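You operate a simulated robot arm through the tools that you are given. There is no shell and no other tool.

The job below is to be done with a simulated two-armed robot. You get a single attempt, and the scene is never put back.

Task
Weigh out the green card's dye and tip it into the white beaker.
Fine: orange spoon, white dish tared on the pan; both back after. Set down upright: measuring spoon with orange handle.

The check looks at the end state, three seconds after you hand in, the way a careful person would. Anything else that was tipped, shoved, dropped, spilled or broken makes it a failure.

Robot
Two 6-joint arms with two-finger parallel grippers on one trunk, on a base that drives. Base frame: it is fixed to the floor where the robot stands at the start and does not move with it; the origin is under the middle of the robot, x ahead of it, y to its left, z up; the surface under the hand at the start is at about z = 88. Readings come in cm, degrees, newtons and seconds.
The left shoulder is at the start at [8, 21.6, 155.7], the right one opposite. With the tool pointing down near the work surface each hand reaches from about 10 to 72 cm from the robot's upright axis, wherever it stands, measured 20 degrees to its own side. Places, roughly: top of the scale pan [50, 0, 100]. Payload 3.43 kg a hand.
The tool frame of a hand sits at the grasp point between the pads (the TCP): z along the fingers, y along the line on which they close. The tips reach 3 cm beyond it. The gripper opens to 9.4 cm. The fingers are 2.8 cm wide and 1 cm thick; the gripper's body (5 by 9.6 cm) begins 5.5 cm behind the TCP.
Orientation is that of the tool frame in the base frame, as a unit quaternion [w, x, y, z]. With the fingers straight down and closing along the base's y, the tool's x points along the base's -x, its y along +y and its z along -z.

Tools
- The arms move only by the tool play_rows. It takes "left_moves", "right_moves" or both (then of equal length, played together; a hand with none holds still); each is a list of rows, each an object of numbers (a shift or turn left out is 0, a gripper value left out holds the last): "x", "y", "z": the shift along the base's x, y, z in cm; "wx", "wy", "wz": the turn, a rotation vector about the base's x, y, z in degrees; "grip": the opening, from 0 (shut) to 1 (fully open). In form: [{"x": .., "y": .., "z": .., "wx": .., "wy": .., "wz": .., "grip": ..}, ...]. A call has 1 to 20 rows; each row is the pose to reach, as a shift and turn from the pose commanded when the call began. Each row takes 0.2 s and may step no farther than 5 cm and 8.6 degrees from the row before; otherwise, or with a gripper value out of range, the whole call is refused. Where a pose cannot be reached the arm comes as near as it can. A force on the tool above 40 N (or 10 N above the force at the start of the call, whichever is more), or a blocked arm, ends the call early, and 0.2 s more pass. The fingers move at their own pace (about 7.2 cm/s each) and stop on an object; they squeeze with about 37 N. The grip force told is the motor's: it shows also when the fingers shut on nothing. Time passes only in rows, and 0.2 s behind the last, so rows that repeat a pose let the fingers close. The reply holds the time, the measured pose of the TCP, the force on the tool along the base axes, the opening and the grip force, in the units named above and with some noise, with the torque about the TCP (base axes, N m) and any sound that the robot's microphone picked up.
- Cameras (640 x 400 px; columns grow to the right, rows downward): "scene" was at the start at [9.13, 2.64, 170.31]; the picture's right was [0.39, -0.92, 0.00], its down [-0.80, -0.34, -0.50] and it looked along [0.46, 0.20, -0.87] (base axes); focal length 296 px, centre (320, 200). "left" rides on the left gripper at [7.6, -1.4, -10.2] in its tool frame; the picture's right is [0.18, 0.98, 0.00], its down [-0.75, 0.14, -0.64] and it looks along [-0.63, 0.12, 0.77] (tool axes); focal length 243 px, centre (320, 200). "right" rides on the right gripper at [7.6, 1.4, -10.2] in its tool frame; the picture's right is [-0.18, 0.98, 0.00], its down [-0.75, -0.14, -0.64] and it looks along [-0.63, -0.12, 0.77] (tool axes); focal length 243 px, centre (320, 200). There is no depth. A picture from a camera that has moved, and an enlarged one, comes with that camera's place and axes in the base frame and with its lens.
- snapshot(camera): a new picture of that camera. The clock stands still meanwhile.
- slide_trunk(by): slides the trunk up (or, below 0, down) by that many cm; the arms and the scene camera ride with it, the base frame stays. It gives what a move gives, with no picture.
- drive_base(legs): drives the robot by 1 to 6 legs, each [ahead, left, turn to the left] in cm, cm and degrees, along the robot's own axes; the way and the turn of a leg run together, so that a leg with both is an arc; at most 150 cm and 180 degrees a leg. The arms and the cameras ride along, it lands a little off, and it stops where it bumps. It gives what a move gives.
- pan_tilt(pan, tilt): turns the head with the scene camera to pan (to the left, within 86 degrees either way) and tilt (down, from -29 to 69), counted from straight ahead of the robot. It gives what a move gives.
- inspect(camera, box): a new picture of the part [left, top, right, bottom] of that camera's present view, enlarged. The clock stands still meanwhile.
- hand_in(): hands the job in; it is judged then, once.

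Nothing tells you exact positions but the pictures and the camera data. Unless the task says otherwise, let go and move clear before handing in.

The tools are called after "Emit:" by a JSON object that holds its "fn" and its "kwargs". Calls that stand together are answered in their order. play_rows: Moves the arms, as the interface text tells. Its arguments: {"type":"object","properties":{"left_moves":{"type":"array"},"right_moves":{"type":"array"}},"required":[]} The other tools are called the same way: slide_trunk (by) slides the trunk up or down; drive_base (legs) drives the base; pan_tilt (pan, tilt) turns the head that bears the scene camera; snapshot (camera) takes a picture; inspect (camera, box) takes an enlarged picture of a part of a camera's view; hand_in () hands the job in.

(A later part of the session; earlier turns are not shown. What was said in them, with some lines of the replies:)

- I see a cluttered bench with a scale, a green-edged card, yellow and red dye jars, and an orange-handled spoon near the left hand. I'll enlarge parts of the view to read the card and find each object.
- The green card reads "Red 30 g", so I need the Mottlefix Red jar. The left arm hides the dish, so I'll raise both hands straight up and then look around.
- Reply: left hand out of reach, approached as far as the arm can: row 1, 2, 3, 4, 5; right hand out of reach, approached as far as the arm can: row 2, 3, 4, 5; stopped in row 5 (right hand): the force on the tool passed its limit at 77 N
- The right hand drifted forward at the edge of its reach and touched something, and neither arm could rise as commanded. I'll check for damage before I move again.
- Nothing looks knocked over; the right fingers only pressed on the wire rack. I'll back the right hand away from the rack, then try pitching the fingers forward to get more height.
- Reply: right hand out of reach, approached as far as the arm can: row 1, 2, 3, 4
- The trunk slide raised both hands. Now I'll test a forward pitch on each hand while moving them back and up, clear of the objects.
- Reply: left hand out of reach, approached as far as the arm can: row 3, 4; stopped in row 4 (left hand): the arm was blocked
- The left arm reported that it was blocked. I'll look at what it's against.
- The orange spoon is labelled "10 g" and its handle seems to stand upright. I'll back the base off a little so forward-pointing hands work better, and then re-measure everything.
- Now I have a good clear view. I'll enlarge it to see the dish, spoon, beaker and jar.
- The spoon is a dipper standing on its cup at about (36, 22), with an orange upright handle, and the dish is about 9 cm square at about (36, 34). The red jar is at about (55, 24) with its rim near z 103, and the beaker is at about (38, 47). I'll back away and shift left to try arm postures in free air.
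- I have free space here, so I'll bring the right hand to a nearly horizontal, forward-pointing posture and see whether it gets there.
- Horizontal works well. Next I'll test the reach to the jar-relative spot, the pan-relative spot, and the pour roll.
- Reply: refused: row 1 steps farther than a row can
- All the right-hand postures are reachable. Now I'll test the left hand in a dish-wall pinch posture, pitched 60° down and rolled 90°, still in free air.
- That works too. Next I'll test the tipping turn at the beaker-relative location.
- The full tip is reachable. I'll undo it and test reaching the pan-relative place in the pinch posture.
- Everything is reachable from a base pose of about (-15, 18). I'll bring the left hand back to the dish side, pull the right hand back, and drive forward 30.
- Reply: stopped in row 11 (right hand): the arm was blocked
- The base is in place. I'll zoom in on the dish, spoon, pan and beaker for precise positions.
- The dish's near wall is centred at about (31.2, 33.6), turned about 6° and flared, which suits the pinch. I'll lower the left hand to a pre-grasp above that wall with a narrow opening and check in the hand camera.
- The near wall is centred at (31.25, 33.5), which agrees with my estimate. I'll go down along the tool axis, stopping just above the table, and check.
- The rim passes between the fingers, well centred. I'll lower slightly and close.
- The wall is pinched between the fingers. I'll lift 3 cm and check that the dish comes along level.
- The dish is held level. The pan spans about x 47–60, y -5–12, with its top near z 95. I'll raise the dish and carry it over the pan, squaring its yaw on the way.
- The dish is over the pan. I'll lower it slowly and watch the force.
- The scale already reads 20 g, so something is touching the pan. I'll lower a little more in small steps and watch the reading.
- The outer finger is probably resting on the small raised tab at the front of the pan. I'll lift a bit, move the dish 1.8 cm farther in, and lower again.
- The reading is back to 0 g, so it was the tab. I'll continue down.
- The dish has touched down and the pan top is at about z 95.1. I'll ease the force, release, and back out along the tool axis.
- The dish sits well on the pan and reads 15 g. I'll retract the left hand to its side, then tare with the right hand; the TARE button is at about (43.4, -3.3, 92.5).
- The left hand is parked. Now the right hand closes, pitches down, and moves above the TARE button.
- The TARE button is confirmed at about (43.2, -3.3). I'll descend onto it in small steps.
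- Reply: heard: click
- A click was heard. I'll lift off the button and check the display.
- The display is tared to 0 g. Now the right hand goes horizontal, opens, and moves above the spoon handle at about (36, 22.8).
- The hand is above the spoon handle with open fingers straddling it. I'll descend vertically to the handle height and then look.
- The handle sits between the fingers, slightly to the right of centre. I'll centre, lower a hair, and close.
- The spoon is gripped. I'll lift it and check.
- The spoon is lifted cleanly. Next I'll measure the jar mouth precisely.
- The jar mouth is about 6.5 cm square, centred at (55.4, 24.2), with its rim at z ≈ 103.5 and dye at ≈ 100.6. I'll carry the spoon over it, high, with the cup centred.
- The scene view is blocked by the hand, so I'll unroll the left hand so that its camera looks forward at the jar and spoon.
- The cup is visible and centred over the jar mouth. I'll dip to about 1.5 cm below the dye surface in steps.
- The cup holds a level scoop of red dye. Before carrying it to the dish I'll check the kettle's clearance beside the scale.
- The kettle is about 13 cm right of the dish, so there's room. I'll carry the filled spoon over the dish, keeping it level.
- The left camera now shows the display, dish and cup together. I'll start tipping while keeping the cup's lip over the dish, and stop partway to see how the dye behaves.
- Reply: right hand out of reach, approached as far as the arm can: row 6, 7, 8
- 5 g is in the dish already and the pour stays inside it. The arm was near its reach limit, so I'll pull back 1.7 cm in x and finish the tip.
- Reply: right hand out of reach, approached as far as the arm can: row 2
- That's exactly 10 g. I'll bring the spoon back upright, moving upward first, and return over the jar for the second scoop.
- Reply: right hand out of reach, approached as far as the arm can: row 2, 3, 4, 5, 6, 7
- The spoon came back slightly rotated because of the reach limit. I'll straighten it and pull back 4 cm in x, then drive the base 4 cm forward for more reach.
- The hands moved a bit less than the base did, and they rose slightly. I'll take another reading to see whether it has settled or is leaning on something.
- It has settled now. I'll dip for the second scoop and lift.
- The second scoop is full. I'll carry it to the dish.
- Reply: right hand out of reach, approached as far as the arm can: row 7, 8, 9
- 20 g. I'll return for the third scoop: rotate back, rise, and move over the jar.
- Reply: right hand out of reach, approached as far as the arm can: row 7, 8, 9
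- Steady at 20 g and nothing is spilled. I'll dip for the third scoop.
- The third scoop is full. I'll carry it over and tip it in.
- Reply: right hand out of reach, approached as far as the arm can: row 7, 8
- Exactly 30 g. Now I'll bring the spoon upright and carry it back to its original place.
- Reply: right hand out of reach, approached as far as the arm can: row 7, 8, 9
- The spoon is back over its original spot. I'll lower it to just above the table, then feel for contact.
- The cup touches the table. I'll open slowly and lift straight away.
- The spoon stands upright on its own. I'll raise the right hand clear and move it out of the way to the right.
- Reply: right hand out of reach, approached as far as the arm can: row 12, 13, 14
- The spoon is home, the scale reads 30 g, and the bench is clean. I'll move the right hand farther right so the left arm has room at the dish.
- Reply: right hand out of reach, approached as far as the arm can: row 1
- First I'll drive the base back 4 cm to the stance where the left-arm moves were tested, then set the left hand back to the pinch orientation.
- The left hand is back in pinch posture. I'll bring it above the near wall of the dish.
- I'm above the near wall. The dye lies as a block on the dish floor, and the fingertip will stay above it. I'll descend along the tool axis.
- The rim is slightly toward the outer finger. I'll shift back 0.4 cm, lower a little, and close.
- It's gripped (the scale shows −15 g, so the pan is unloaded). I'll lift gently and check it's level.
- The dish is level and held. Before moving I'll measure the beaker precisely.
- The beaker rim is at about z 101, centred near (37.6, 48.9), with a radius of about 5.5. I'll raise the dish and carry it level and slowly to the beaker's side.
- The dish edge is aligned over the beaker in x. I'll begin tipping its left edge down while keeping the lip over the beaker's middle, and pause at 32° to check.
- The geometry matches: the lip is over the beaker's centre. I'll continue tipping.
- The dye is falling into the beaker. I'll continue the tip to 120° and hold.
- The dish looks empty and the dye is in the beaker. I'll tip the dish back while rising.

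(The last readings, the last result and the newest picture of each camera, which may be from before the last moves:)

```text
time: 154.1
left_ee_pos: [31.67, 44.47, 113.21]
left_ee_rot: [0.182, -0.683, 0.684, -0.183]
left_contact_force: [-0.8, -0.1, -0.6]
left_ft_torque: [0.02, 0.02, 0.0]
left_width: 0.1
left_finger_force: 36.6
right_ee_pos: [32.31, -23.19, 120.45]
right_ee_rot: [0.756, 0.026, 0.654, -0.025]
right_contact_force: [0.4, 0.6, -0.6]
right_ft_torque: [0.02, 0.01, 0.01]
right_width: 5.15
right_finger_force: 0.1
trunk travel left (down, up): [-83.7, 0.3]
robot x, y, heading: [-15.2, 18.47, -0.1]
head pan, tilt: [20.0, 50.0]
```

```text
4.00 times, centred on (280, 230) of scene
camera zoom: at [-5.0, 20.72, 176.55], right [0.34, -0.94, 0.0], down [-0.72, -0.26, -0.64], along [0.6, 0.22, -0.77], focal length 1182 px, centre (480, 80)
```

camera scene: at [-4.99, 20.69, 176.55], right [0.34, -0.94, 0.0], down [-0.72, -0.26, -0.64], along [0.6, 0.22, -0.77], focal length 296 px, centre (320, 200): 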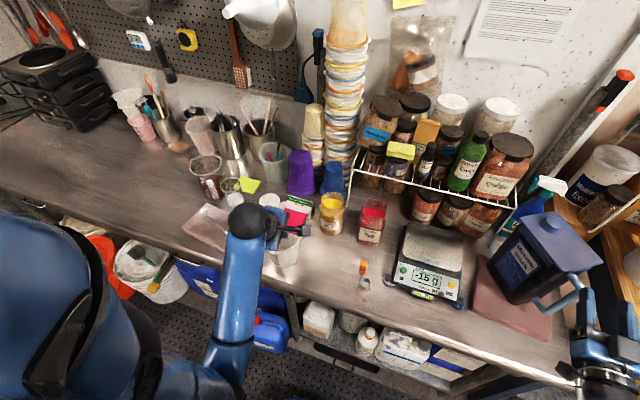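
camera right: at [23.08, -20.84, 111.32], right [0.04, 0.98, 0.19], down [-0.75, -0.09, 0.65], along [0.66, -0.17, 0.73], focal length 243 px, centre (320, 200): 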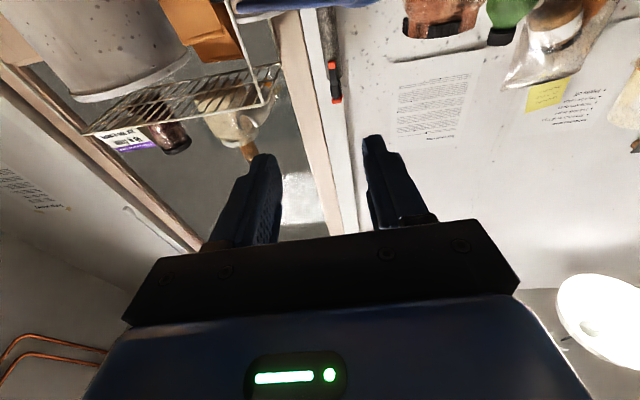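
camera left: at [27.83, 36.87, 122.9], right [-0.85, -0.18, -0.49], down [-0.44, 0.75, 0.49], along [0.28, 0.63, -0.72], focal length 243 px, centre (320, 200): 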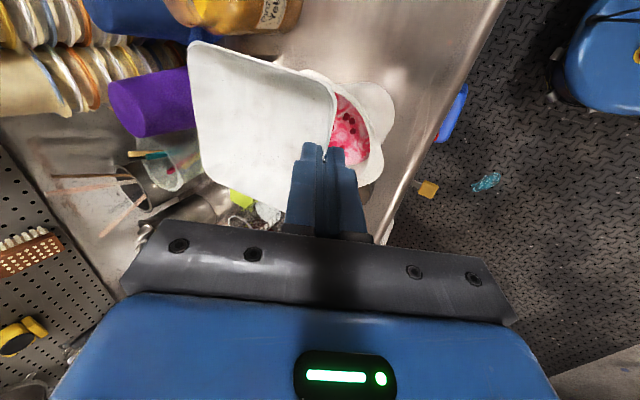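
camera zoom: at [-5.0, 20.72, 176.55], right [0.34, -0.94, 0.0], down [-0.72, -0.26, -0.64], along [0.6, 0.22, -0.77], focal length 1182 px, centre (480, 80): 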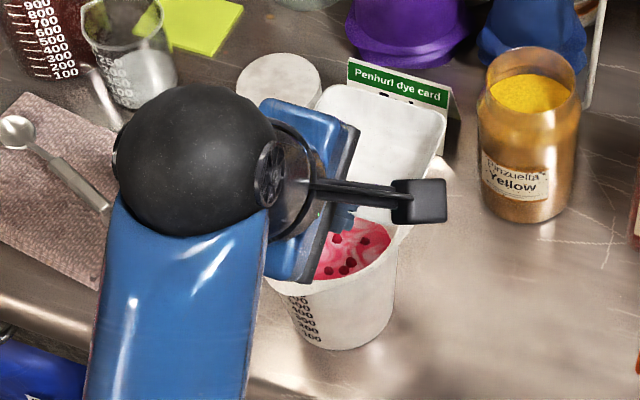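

The dish came back empty and clean. I'll carry it to its original place with its original slight turn and lower it.

Emit:
{"fn": "play_rows", "kwargs": {"left_moves": [{"x": -0.3, "y": -3, "wz": 2}, {"x": -0.8, "y": -6, "wz": 4}, {"x": -1.3, "y": -9, "wz": 6.5}, {"x": -1.6, "y": -11.05, "wz": 6.5}, {"x": -1.6, "y": -11.05, "z": -4, "wz": 6.5}, {"x": -1.6, "y": -11.05, "z": -8, "wz": 6.5}, {"x": -1.6, "y": -11.05, "z": -12, "wz": 6.5}, {"x": -1.6, "y": -11.05, "z": -16, "wz": 6.5}, {"x": -1.6, "y": -11.05, "z": -19.5, "wz": 6.5}, {"x": -1.6, "y": -11.05, "z": -20.5, "wz": 6.5}, {"x": -1.6, "y": -11.05, "z": -20.5, "wz": 6.5}]}}

Emit:
{"fn": "snapshot", "kwargs": {"camera": "left"}}

Emit:
{"fn": "inspect", "kwargs": {"camera": "scene", "box": [260, 210, 400, 310]}}

```text
time: 156.5
left_ee_pos: [30.1, 33.28, 92.42]
left_ee_rot: [-0.193, 0.72, -0.644, 0.172]
left_contact_force: [0.1, -0.3, 0.4]
left_ft_torque: [0.0, -0.01, -0.01]
left_width: 0.12
left_finger_force: 36.3
right_ee_pos: [32.15, -23.13, 120.45]
right_ee_rot: [0.756, 0.026, 0.654, -0.026]
right_contact_force: [0.5, 0.7, 0.3]
right_ft_torque: [0.01, 0.01, -0.02]
right_width: 5.17
right_finger_force: 0.1
trunk travel left (down, up): [-83.7, 0.3]
robot x, y, heading: [-15.07, 17.66, 0.0]
head pan, tilt: [20.0, 50.0]
```

```text
taken
camera left: at [27.11, 25.41, 102.16], right [-0.83, -0.28, -0.49], down [-0.52, 0.7, 0.49], along [0.21, 0.66, -0.72], focal length 243 px, centre (320, 200)
```

left: 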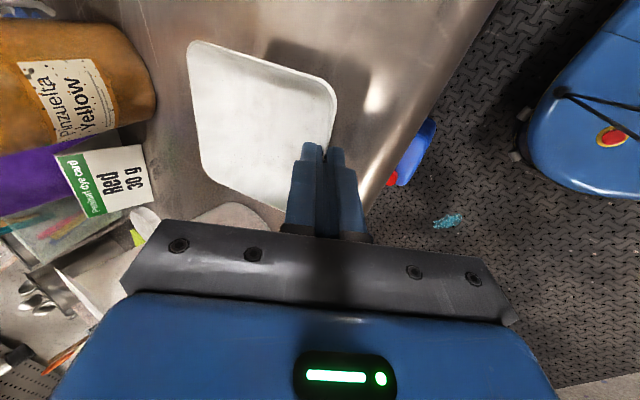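

```text
4.00 times, centred on (330, 260) of scene
camera zoom: at [-5.02, 20.69, 176.55], right [0.34, -0.94, 0.0], down [-0.72, -0.26, -0.64], along [0.6, 0.22, -0.77], focal length 1182 px, centre (280, -40)
```

zoom: 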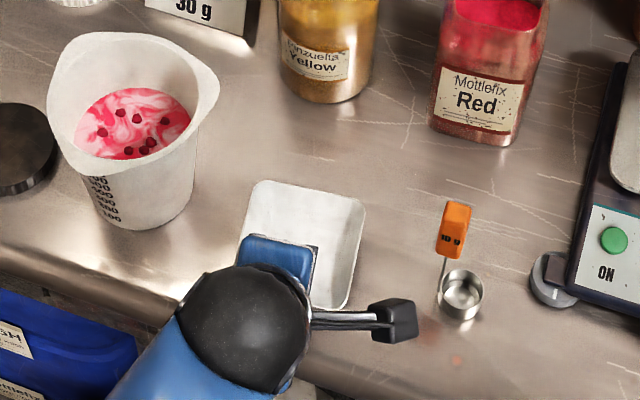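

Nothing is spilled around the beaker. I'll lower the dish in small steps until it touches.

Emit:
{"fn": "play_rows", "kwargs": {"left_moves": [{"z": -0.2}, {"z": -0.35}, {"z": -0.35}]}}

Emit:
{"fn": "play_rows", "kwargs": {"left_moves": [{"z": -0.15}, {"z": -0.15}]}}

Emit:
{"fn": "play_rows", "kwargs": {"left_moves": [{"z": -0.15}, {"z": -0.15}]}}

```text
time: 157.3
left_ee_pos: [30.07, 33.43, 92.37]
left_ee_rot: [-0.192, 0.72, -0.644, 0.173]
left_contact_force: [0.1, -0.8, 0.2]
left_ft_torque: [0.0, 0.01, 0.01]
left_width: 0.11
left_finger_force: 35.1
right_ee_pos: [32.18, -23.12, 120.34]
right_ee_rot: [0.756, 0.026, 0.654, -0.026]
right_contact_force: [0.0, 0.4, 0.1]
right_ft_torque: [-0.02, -0.02, -0.04]
right_width: 5.19
right_finger_force: 0.2
trunk travel left (down, up): [-83.7, 0.3]
robot x, y, heading: [-15.19, 18.11, -0.1]
head pan, tilt: [20.0, 50.0]
```

```text
time: 157.9
left_ee_pos: [30.02, 33.4, 92.21]
left_ee_rot: [-0.192, 0.721, -0.644, 0.172]
left_contact_force: [1.0, 0.2, 0.1]
left_ft_torque: [-0.01, -0.02, 0.02]
left_width: 0.09
left_finger_force: 36.3
right_ee_pos: [32.06, -23.21, 120.39]
right_ee_rot: [0.756, 0.026, 0.654, -0.025]
right_contact_force: [-0.9, 0.2, 0.0]
right_ft_torque: [-0.01, 0.03, 0.02]
right_width: 5.17
right_finger_force: 0.0
trunk travel left (down, up): [-83.7, 0.3]
robot x, y, heading: [-15.25, 18.35, 0.1]
head pan, tilt: [20.0, 50.0]
```

```text
time: 158.5
left_ee_pos: [30.08, 33.49, 91.99]
left_ee_rot: [-0.192, 0.72, -0.644, 0.172]
left_contact_force: [-0.7, 0.5, 1.1]
left_ft_torque: [-0.02, 0.04, 0.01]
left_width: 0.09
left_finger_force: 35.7
right_ee_pos: [32.15, -23.14, 120.51]
right_ee_rot: [0.756, 0.025, 0.654, -0.025]
right_contact_force: [0.5, -0.2, -0.1]
right_ft_torque: [0.02, 0.01, 0.0]
right_width: 5.15
right_finger_force: 0.1
trunk travel left (down, up): [-83.7, 0.3]
robot x, y, heading: [-15.25, 18.03, -0.0]
head pan, tilt: [20.0, 50.0]
```

Emit:
{"fn": "play_rows", "kwargs": {"left_moves": [{"z": -0.12}, {"z": -0.12}]}}

Emit:
{"fn": "play_rows", "kwargs": {"left_moves": [{"z": -0.1}, {"z": -0.1}]}}

```text
time: 159.1
left_ee_pos: [30.09, 33.35, 91.86]
left_ee_rot: [-0.192, 0.72, -0.644, 0.172]
left_contact_force: [-0.3, -0.2, 0.9]
left_ft_torque: [-0.03, -0.04, 0.04]
left_width: 0.11
left_finger_force: 35.8
right_ee_pos: [32.14, -23.14, 120.37]
right_ee_rot: [0.756, 0.026, 0.654, -0.025]
right_contact_force: [0.9, 0.1, -1.0]
right_ft_torque: [-0.02, -0.01, -0.01]
right_width: 5.18
right_finger_force: 0.1
trunk travel left (down, up): [-83.7, 0.3]
robot x, y, heading: [-14.9, 17.93, 0.0]
head pan, tilt: [20.0, 50.0]
```

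```text
time: 159.7
left_ee_pos: [30.06, 33.42, 91.87]
left_ee_rot: [-0.192, 0.72, -0.644, 0.173]
left_contact_force: [-0.2, -0.6, 5.6]
left_ft_torque: [-0.04, -0.08, 0.01]
left_width: 0.09
left_finger_force: 36.2
right_ee_pos: [32.15, -23.01, 120.29]
right_ee_rot: [0.756, 0.025, 0.654, -0.025]
right_contact_force: [-0.1, 0.7, -0.6]
right_ft_torque: [-0.03, -0.01, 0.0]
right_width: 5.15
right_finger_force: 0.0
trunk travel left (down, up): [-83.7, 0.3]
robot x, y, heading: [-15.38, 17.98, 0.0]
head pan, tilt: [20.0, 50.0]
```

The dish is on the table. I'll release it and back out along the tool axis.

Emit:
{"fn": "play_rows", "kwargs": {"left_moves": [{"z": 0.1, "grip": 0.02}, {"z": 0.15, "grip": 0.06}, {"z": 0.15, "grip": 0.12}, {"z": 0.15, "grip": 0.14}, {"z": 0.15, "grip": 0.14}, {"x": -0.4, "y": -0.05, "z": 0.85}, {"x": -0.85, "y": -0.1, "z": 1.6}, {"x": -1.6, "y": -0.2, "z": 3}, {"x": -2.2, "y": -0.3, "z": 5}, {"x": -2.2, "y": -0.3, "z": 9}, {"x": -2.2, "y": -0.3, "z": 13}, {"x": -2.2, "y": -0.3, "z": 17}, {"x": -2.2, "y": -0.3, "z": 19}]}}

Emit:
{"fn": "snapshot", "kwargs": {"camera": "left"}}

Emit:
{"fn": "inspect", "kwargs": {"camera": "scene", "box": [260, 210, 400, 310]}}

```text
time: 162.5
left_ee_pos: [27.86, 33.04, 110.71]
left_ee_rot: [-0.192, 0.72, -0.645, 0.172]
left_contact_force: [-0.3, 0.0, 0.9]
left_ft_torque: [0.0, 0.03, -0.02]
left_width: 1.35
left_finger_force: 0.0
right_ee_pos: [32.27, -23.18, 120.32]
right_ee_rot: [0.755, 0.026, 0.654, -0.026]
right_contact_force: [0.3, 0.5, -0.6]
right_ft_torque: [0.02, 0.0, 0.01]
right_width: 5.18
right_finger_force: 0.0
trunk travel left (down, up): [-83.7, 0.3]
robot x, y, heading: [-14.79, 18.11, 0.2]
head pan, tilt: [20.0, 50.0]
```

```text
taken
camera left: at [24.81, 25.15, 120.31], right [-0.83, -0.28, -0.49], down [-0.52, 0.7, 0.49], along [0.21, 0.66, -0.72], focal length 243 px, centre (320, 200)
```

left: 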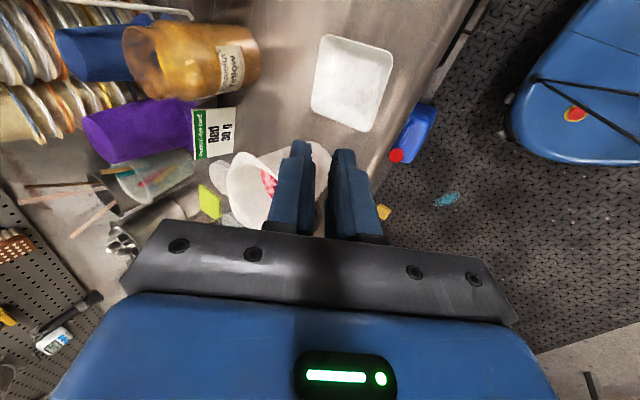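

```text
4.00 times, centred on (330, 260) of scene
camera zoom: at [-4.98, 20.69, 176.55], right [0.34, -0.94, 0.0], down [-0.72, -0.26, -0.64], along [0.6, 0.22, -0.77], focal length 1182 px, centre (280, -40)
```

zoom: 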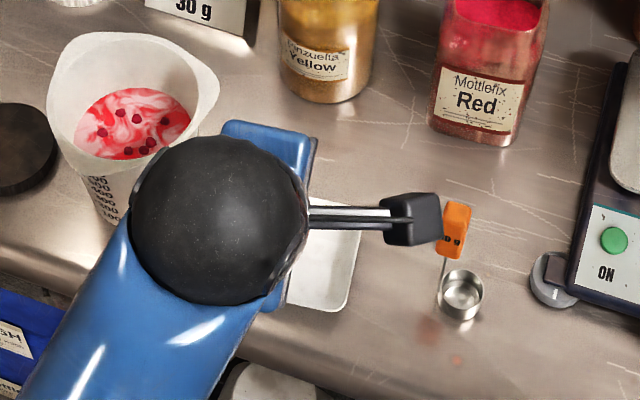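

The dish is down at its original place. I'll drive the base back to move clear and inspect the final state.

Emit:
{"fn": "drive_base", "kwargs": {"legs": [[-22, 0, 0]]}}

Emit:
{"fn": "snapshot", "kwargs": {"camera": "scene"}}

Emit:
{"fn": "inspect", "kwargs": {"camera": "scene", "box": [260, 140, 420, 240]}}

Emit:
{"fn": "inspect", "kwargs": {"camera": "scene", "box": [300, 100, 540, 260]}}

```text
time: 164.2
left_ee_pos: [6.15, 33.07, 110.45]
left_ee_rot: [-0.19, 0.72, -0.645, 0.171]
left_contact_force: [0.0, 0.1, -0.7]
left_ft_torque: [0.0, -0.01, 0.02]
left_width: 1.31
left_finger_force: 0.0
right_ee_pos: [10.5, -23.04, 120.28]
right_ee_rot: [0.754, 0.025, 0.656, -0.025]
right_contact_force: [0.0, 0.0, -0.7]
right_ft_torque: [0.01, 0.02, 0.01]
right_width: 5.15
right_finger_force: 0.0
trunk travel left (down, up): [-83.7, 0.3]
robot x, y, heading: [-36.96, 17.99, -0.1]
head pan, tilt: [20.0, 50.0]
```

```text
taken
camera scene: at [-26.37, 20.74, 176.5], right [0.34, -0.94, 0.0], down [-0.72, -0.26, -0.64], along [0.6, 0.22, -0.77], focal length 296 px, centre (320, 200)
```

scene: 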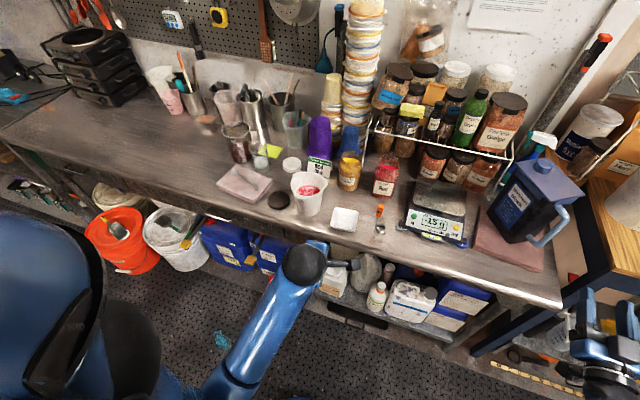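

```text
4.00 times, centred on (340, 190) of scene
camera zoom: at [-26.37, 20.74, 176.5], right [0.34, -0.94, 0.0], down [-0.72, -0.26, -0.64], along [0.6, 0.22, -0.77], focal length 1182 px, centre (240, 240)
```

zoom: 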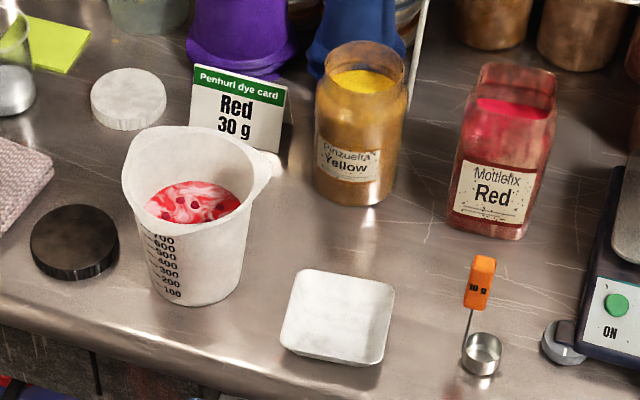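

```text
2.50 times, centred on (420, 180) of scene
camera zoom: at [-26.37, 20.74, 176.5], right [0.34, -0.94, 0.0], down [-0.72, -0.26, -0.64], along [0.6, 0.22, -0.77], focal length 739 px, centre (70, 250)
```

zoom: 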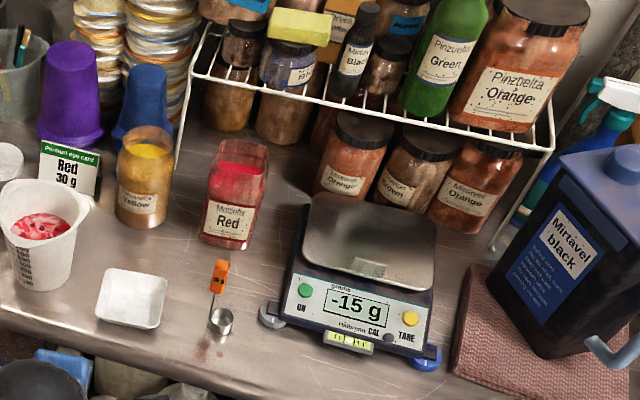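

The bench is clean. The 30 g of red dye is in the white beaker, the dish is back empty, and the orange spoon stands upright where it started. The jars are undisturbed and both hands are clear, so I'm handing in.

Emit:
{"fn": "hand_in", "kwargs": {}}

```text
The job is handed in.
```

The job is handed in: 30 g of red dye, as the green card says, went into the white beaker.

- **Weighing:** I tared the white dish on the pan and added three scoops with the orange 10 g spoon. The display read 10, 20, then 30 g.
- **Tipping:** The dish came back empty. I saw no dye on the bench around the beaker or the scale.
- **Put back:** The dish is back on the bench to within about a centimetre, and the orange spoon is standing upright where it started.
- **Scale:** It shows −15 g because the tared dish is off the pan. I did not zero it again.
- **Early bump:** Before any weighing, the right hand drifted forward and pressed the wire rack behind the scale with about 77 N. I checked straight away and again at the end, and nothing had tipped or visibly moved.
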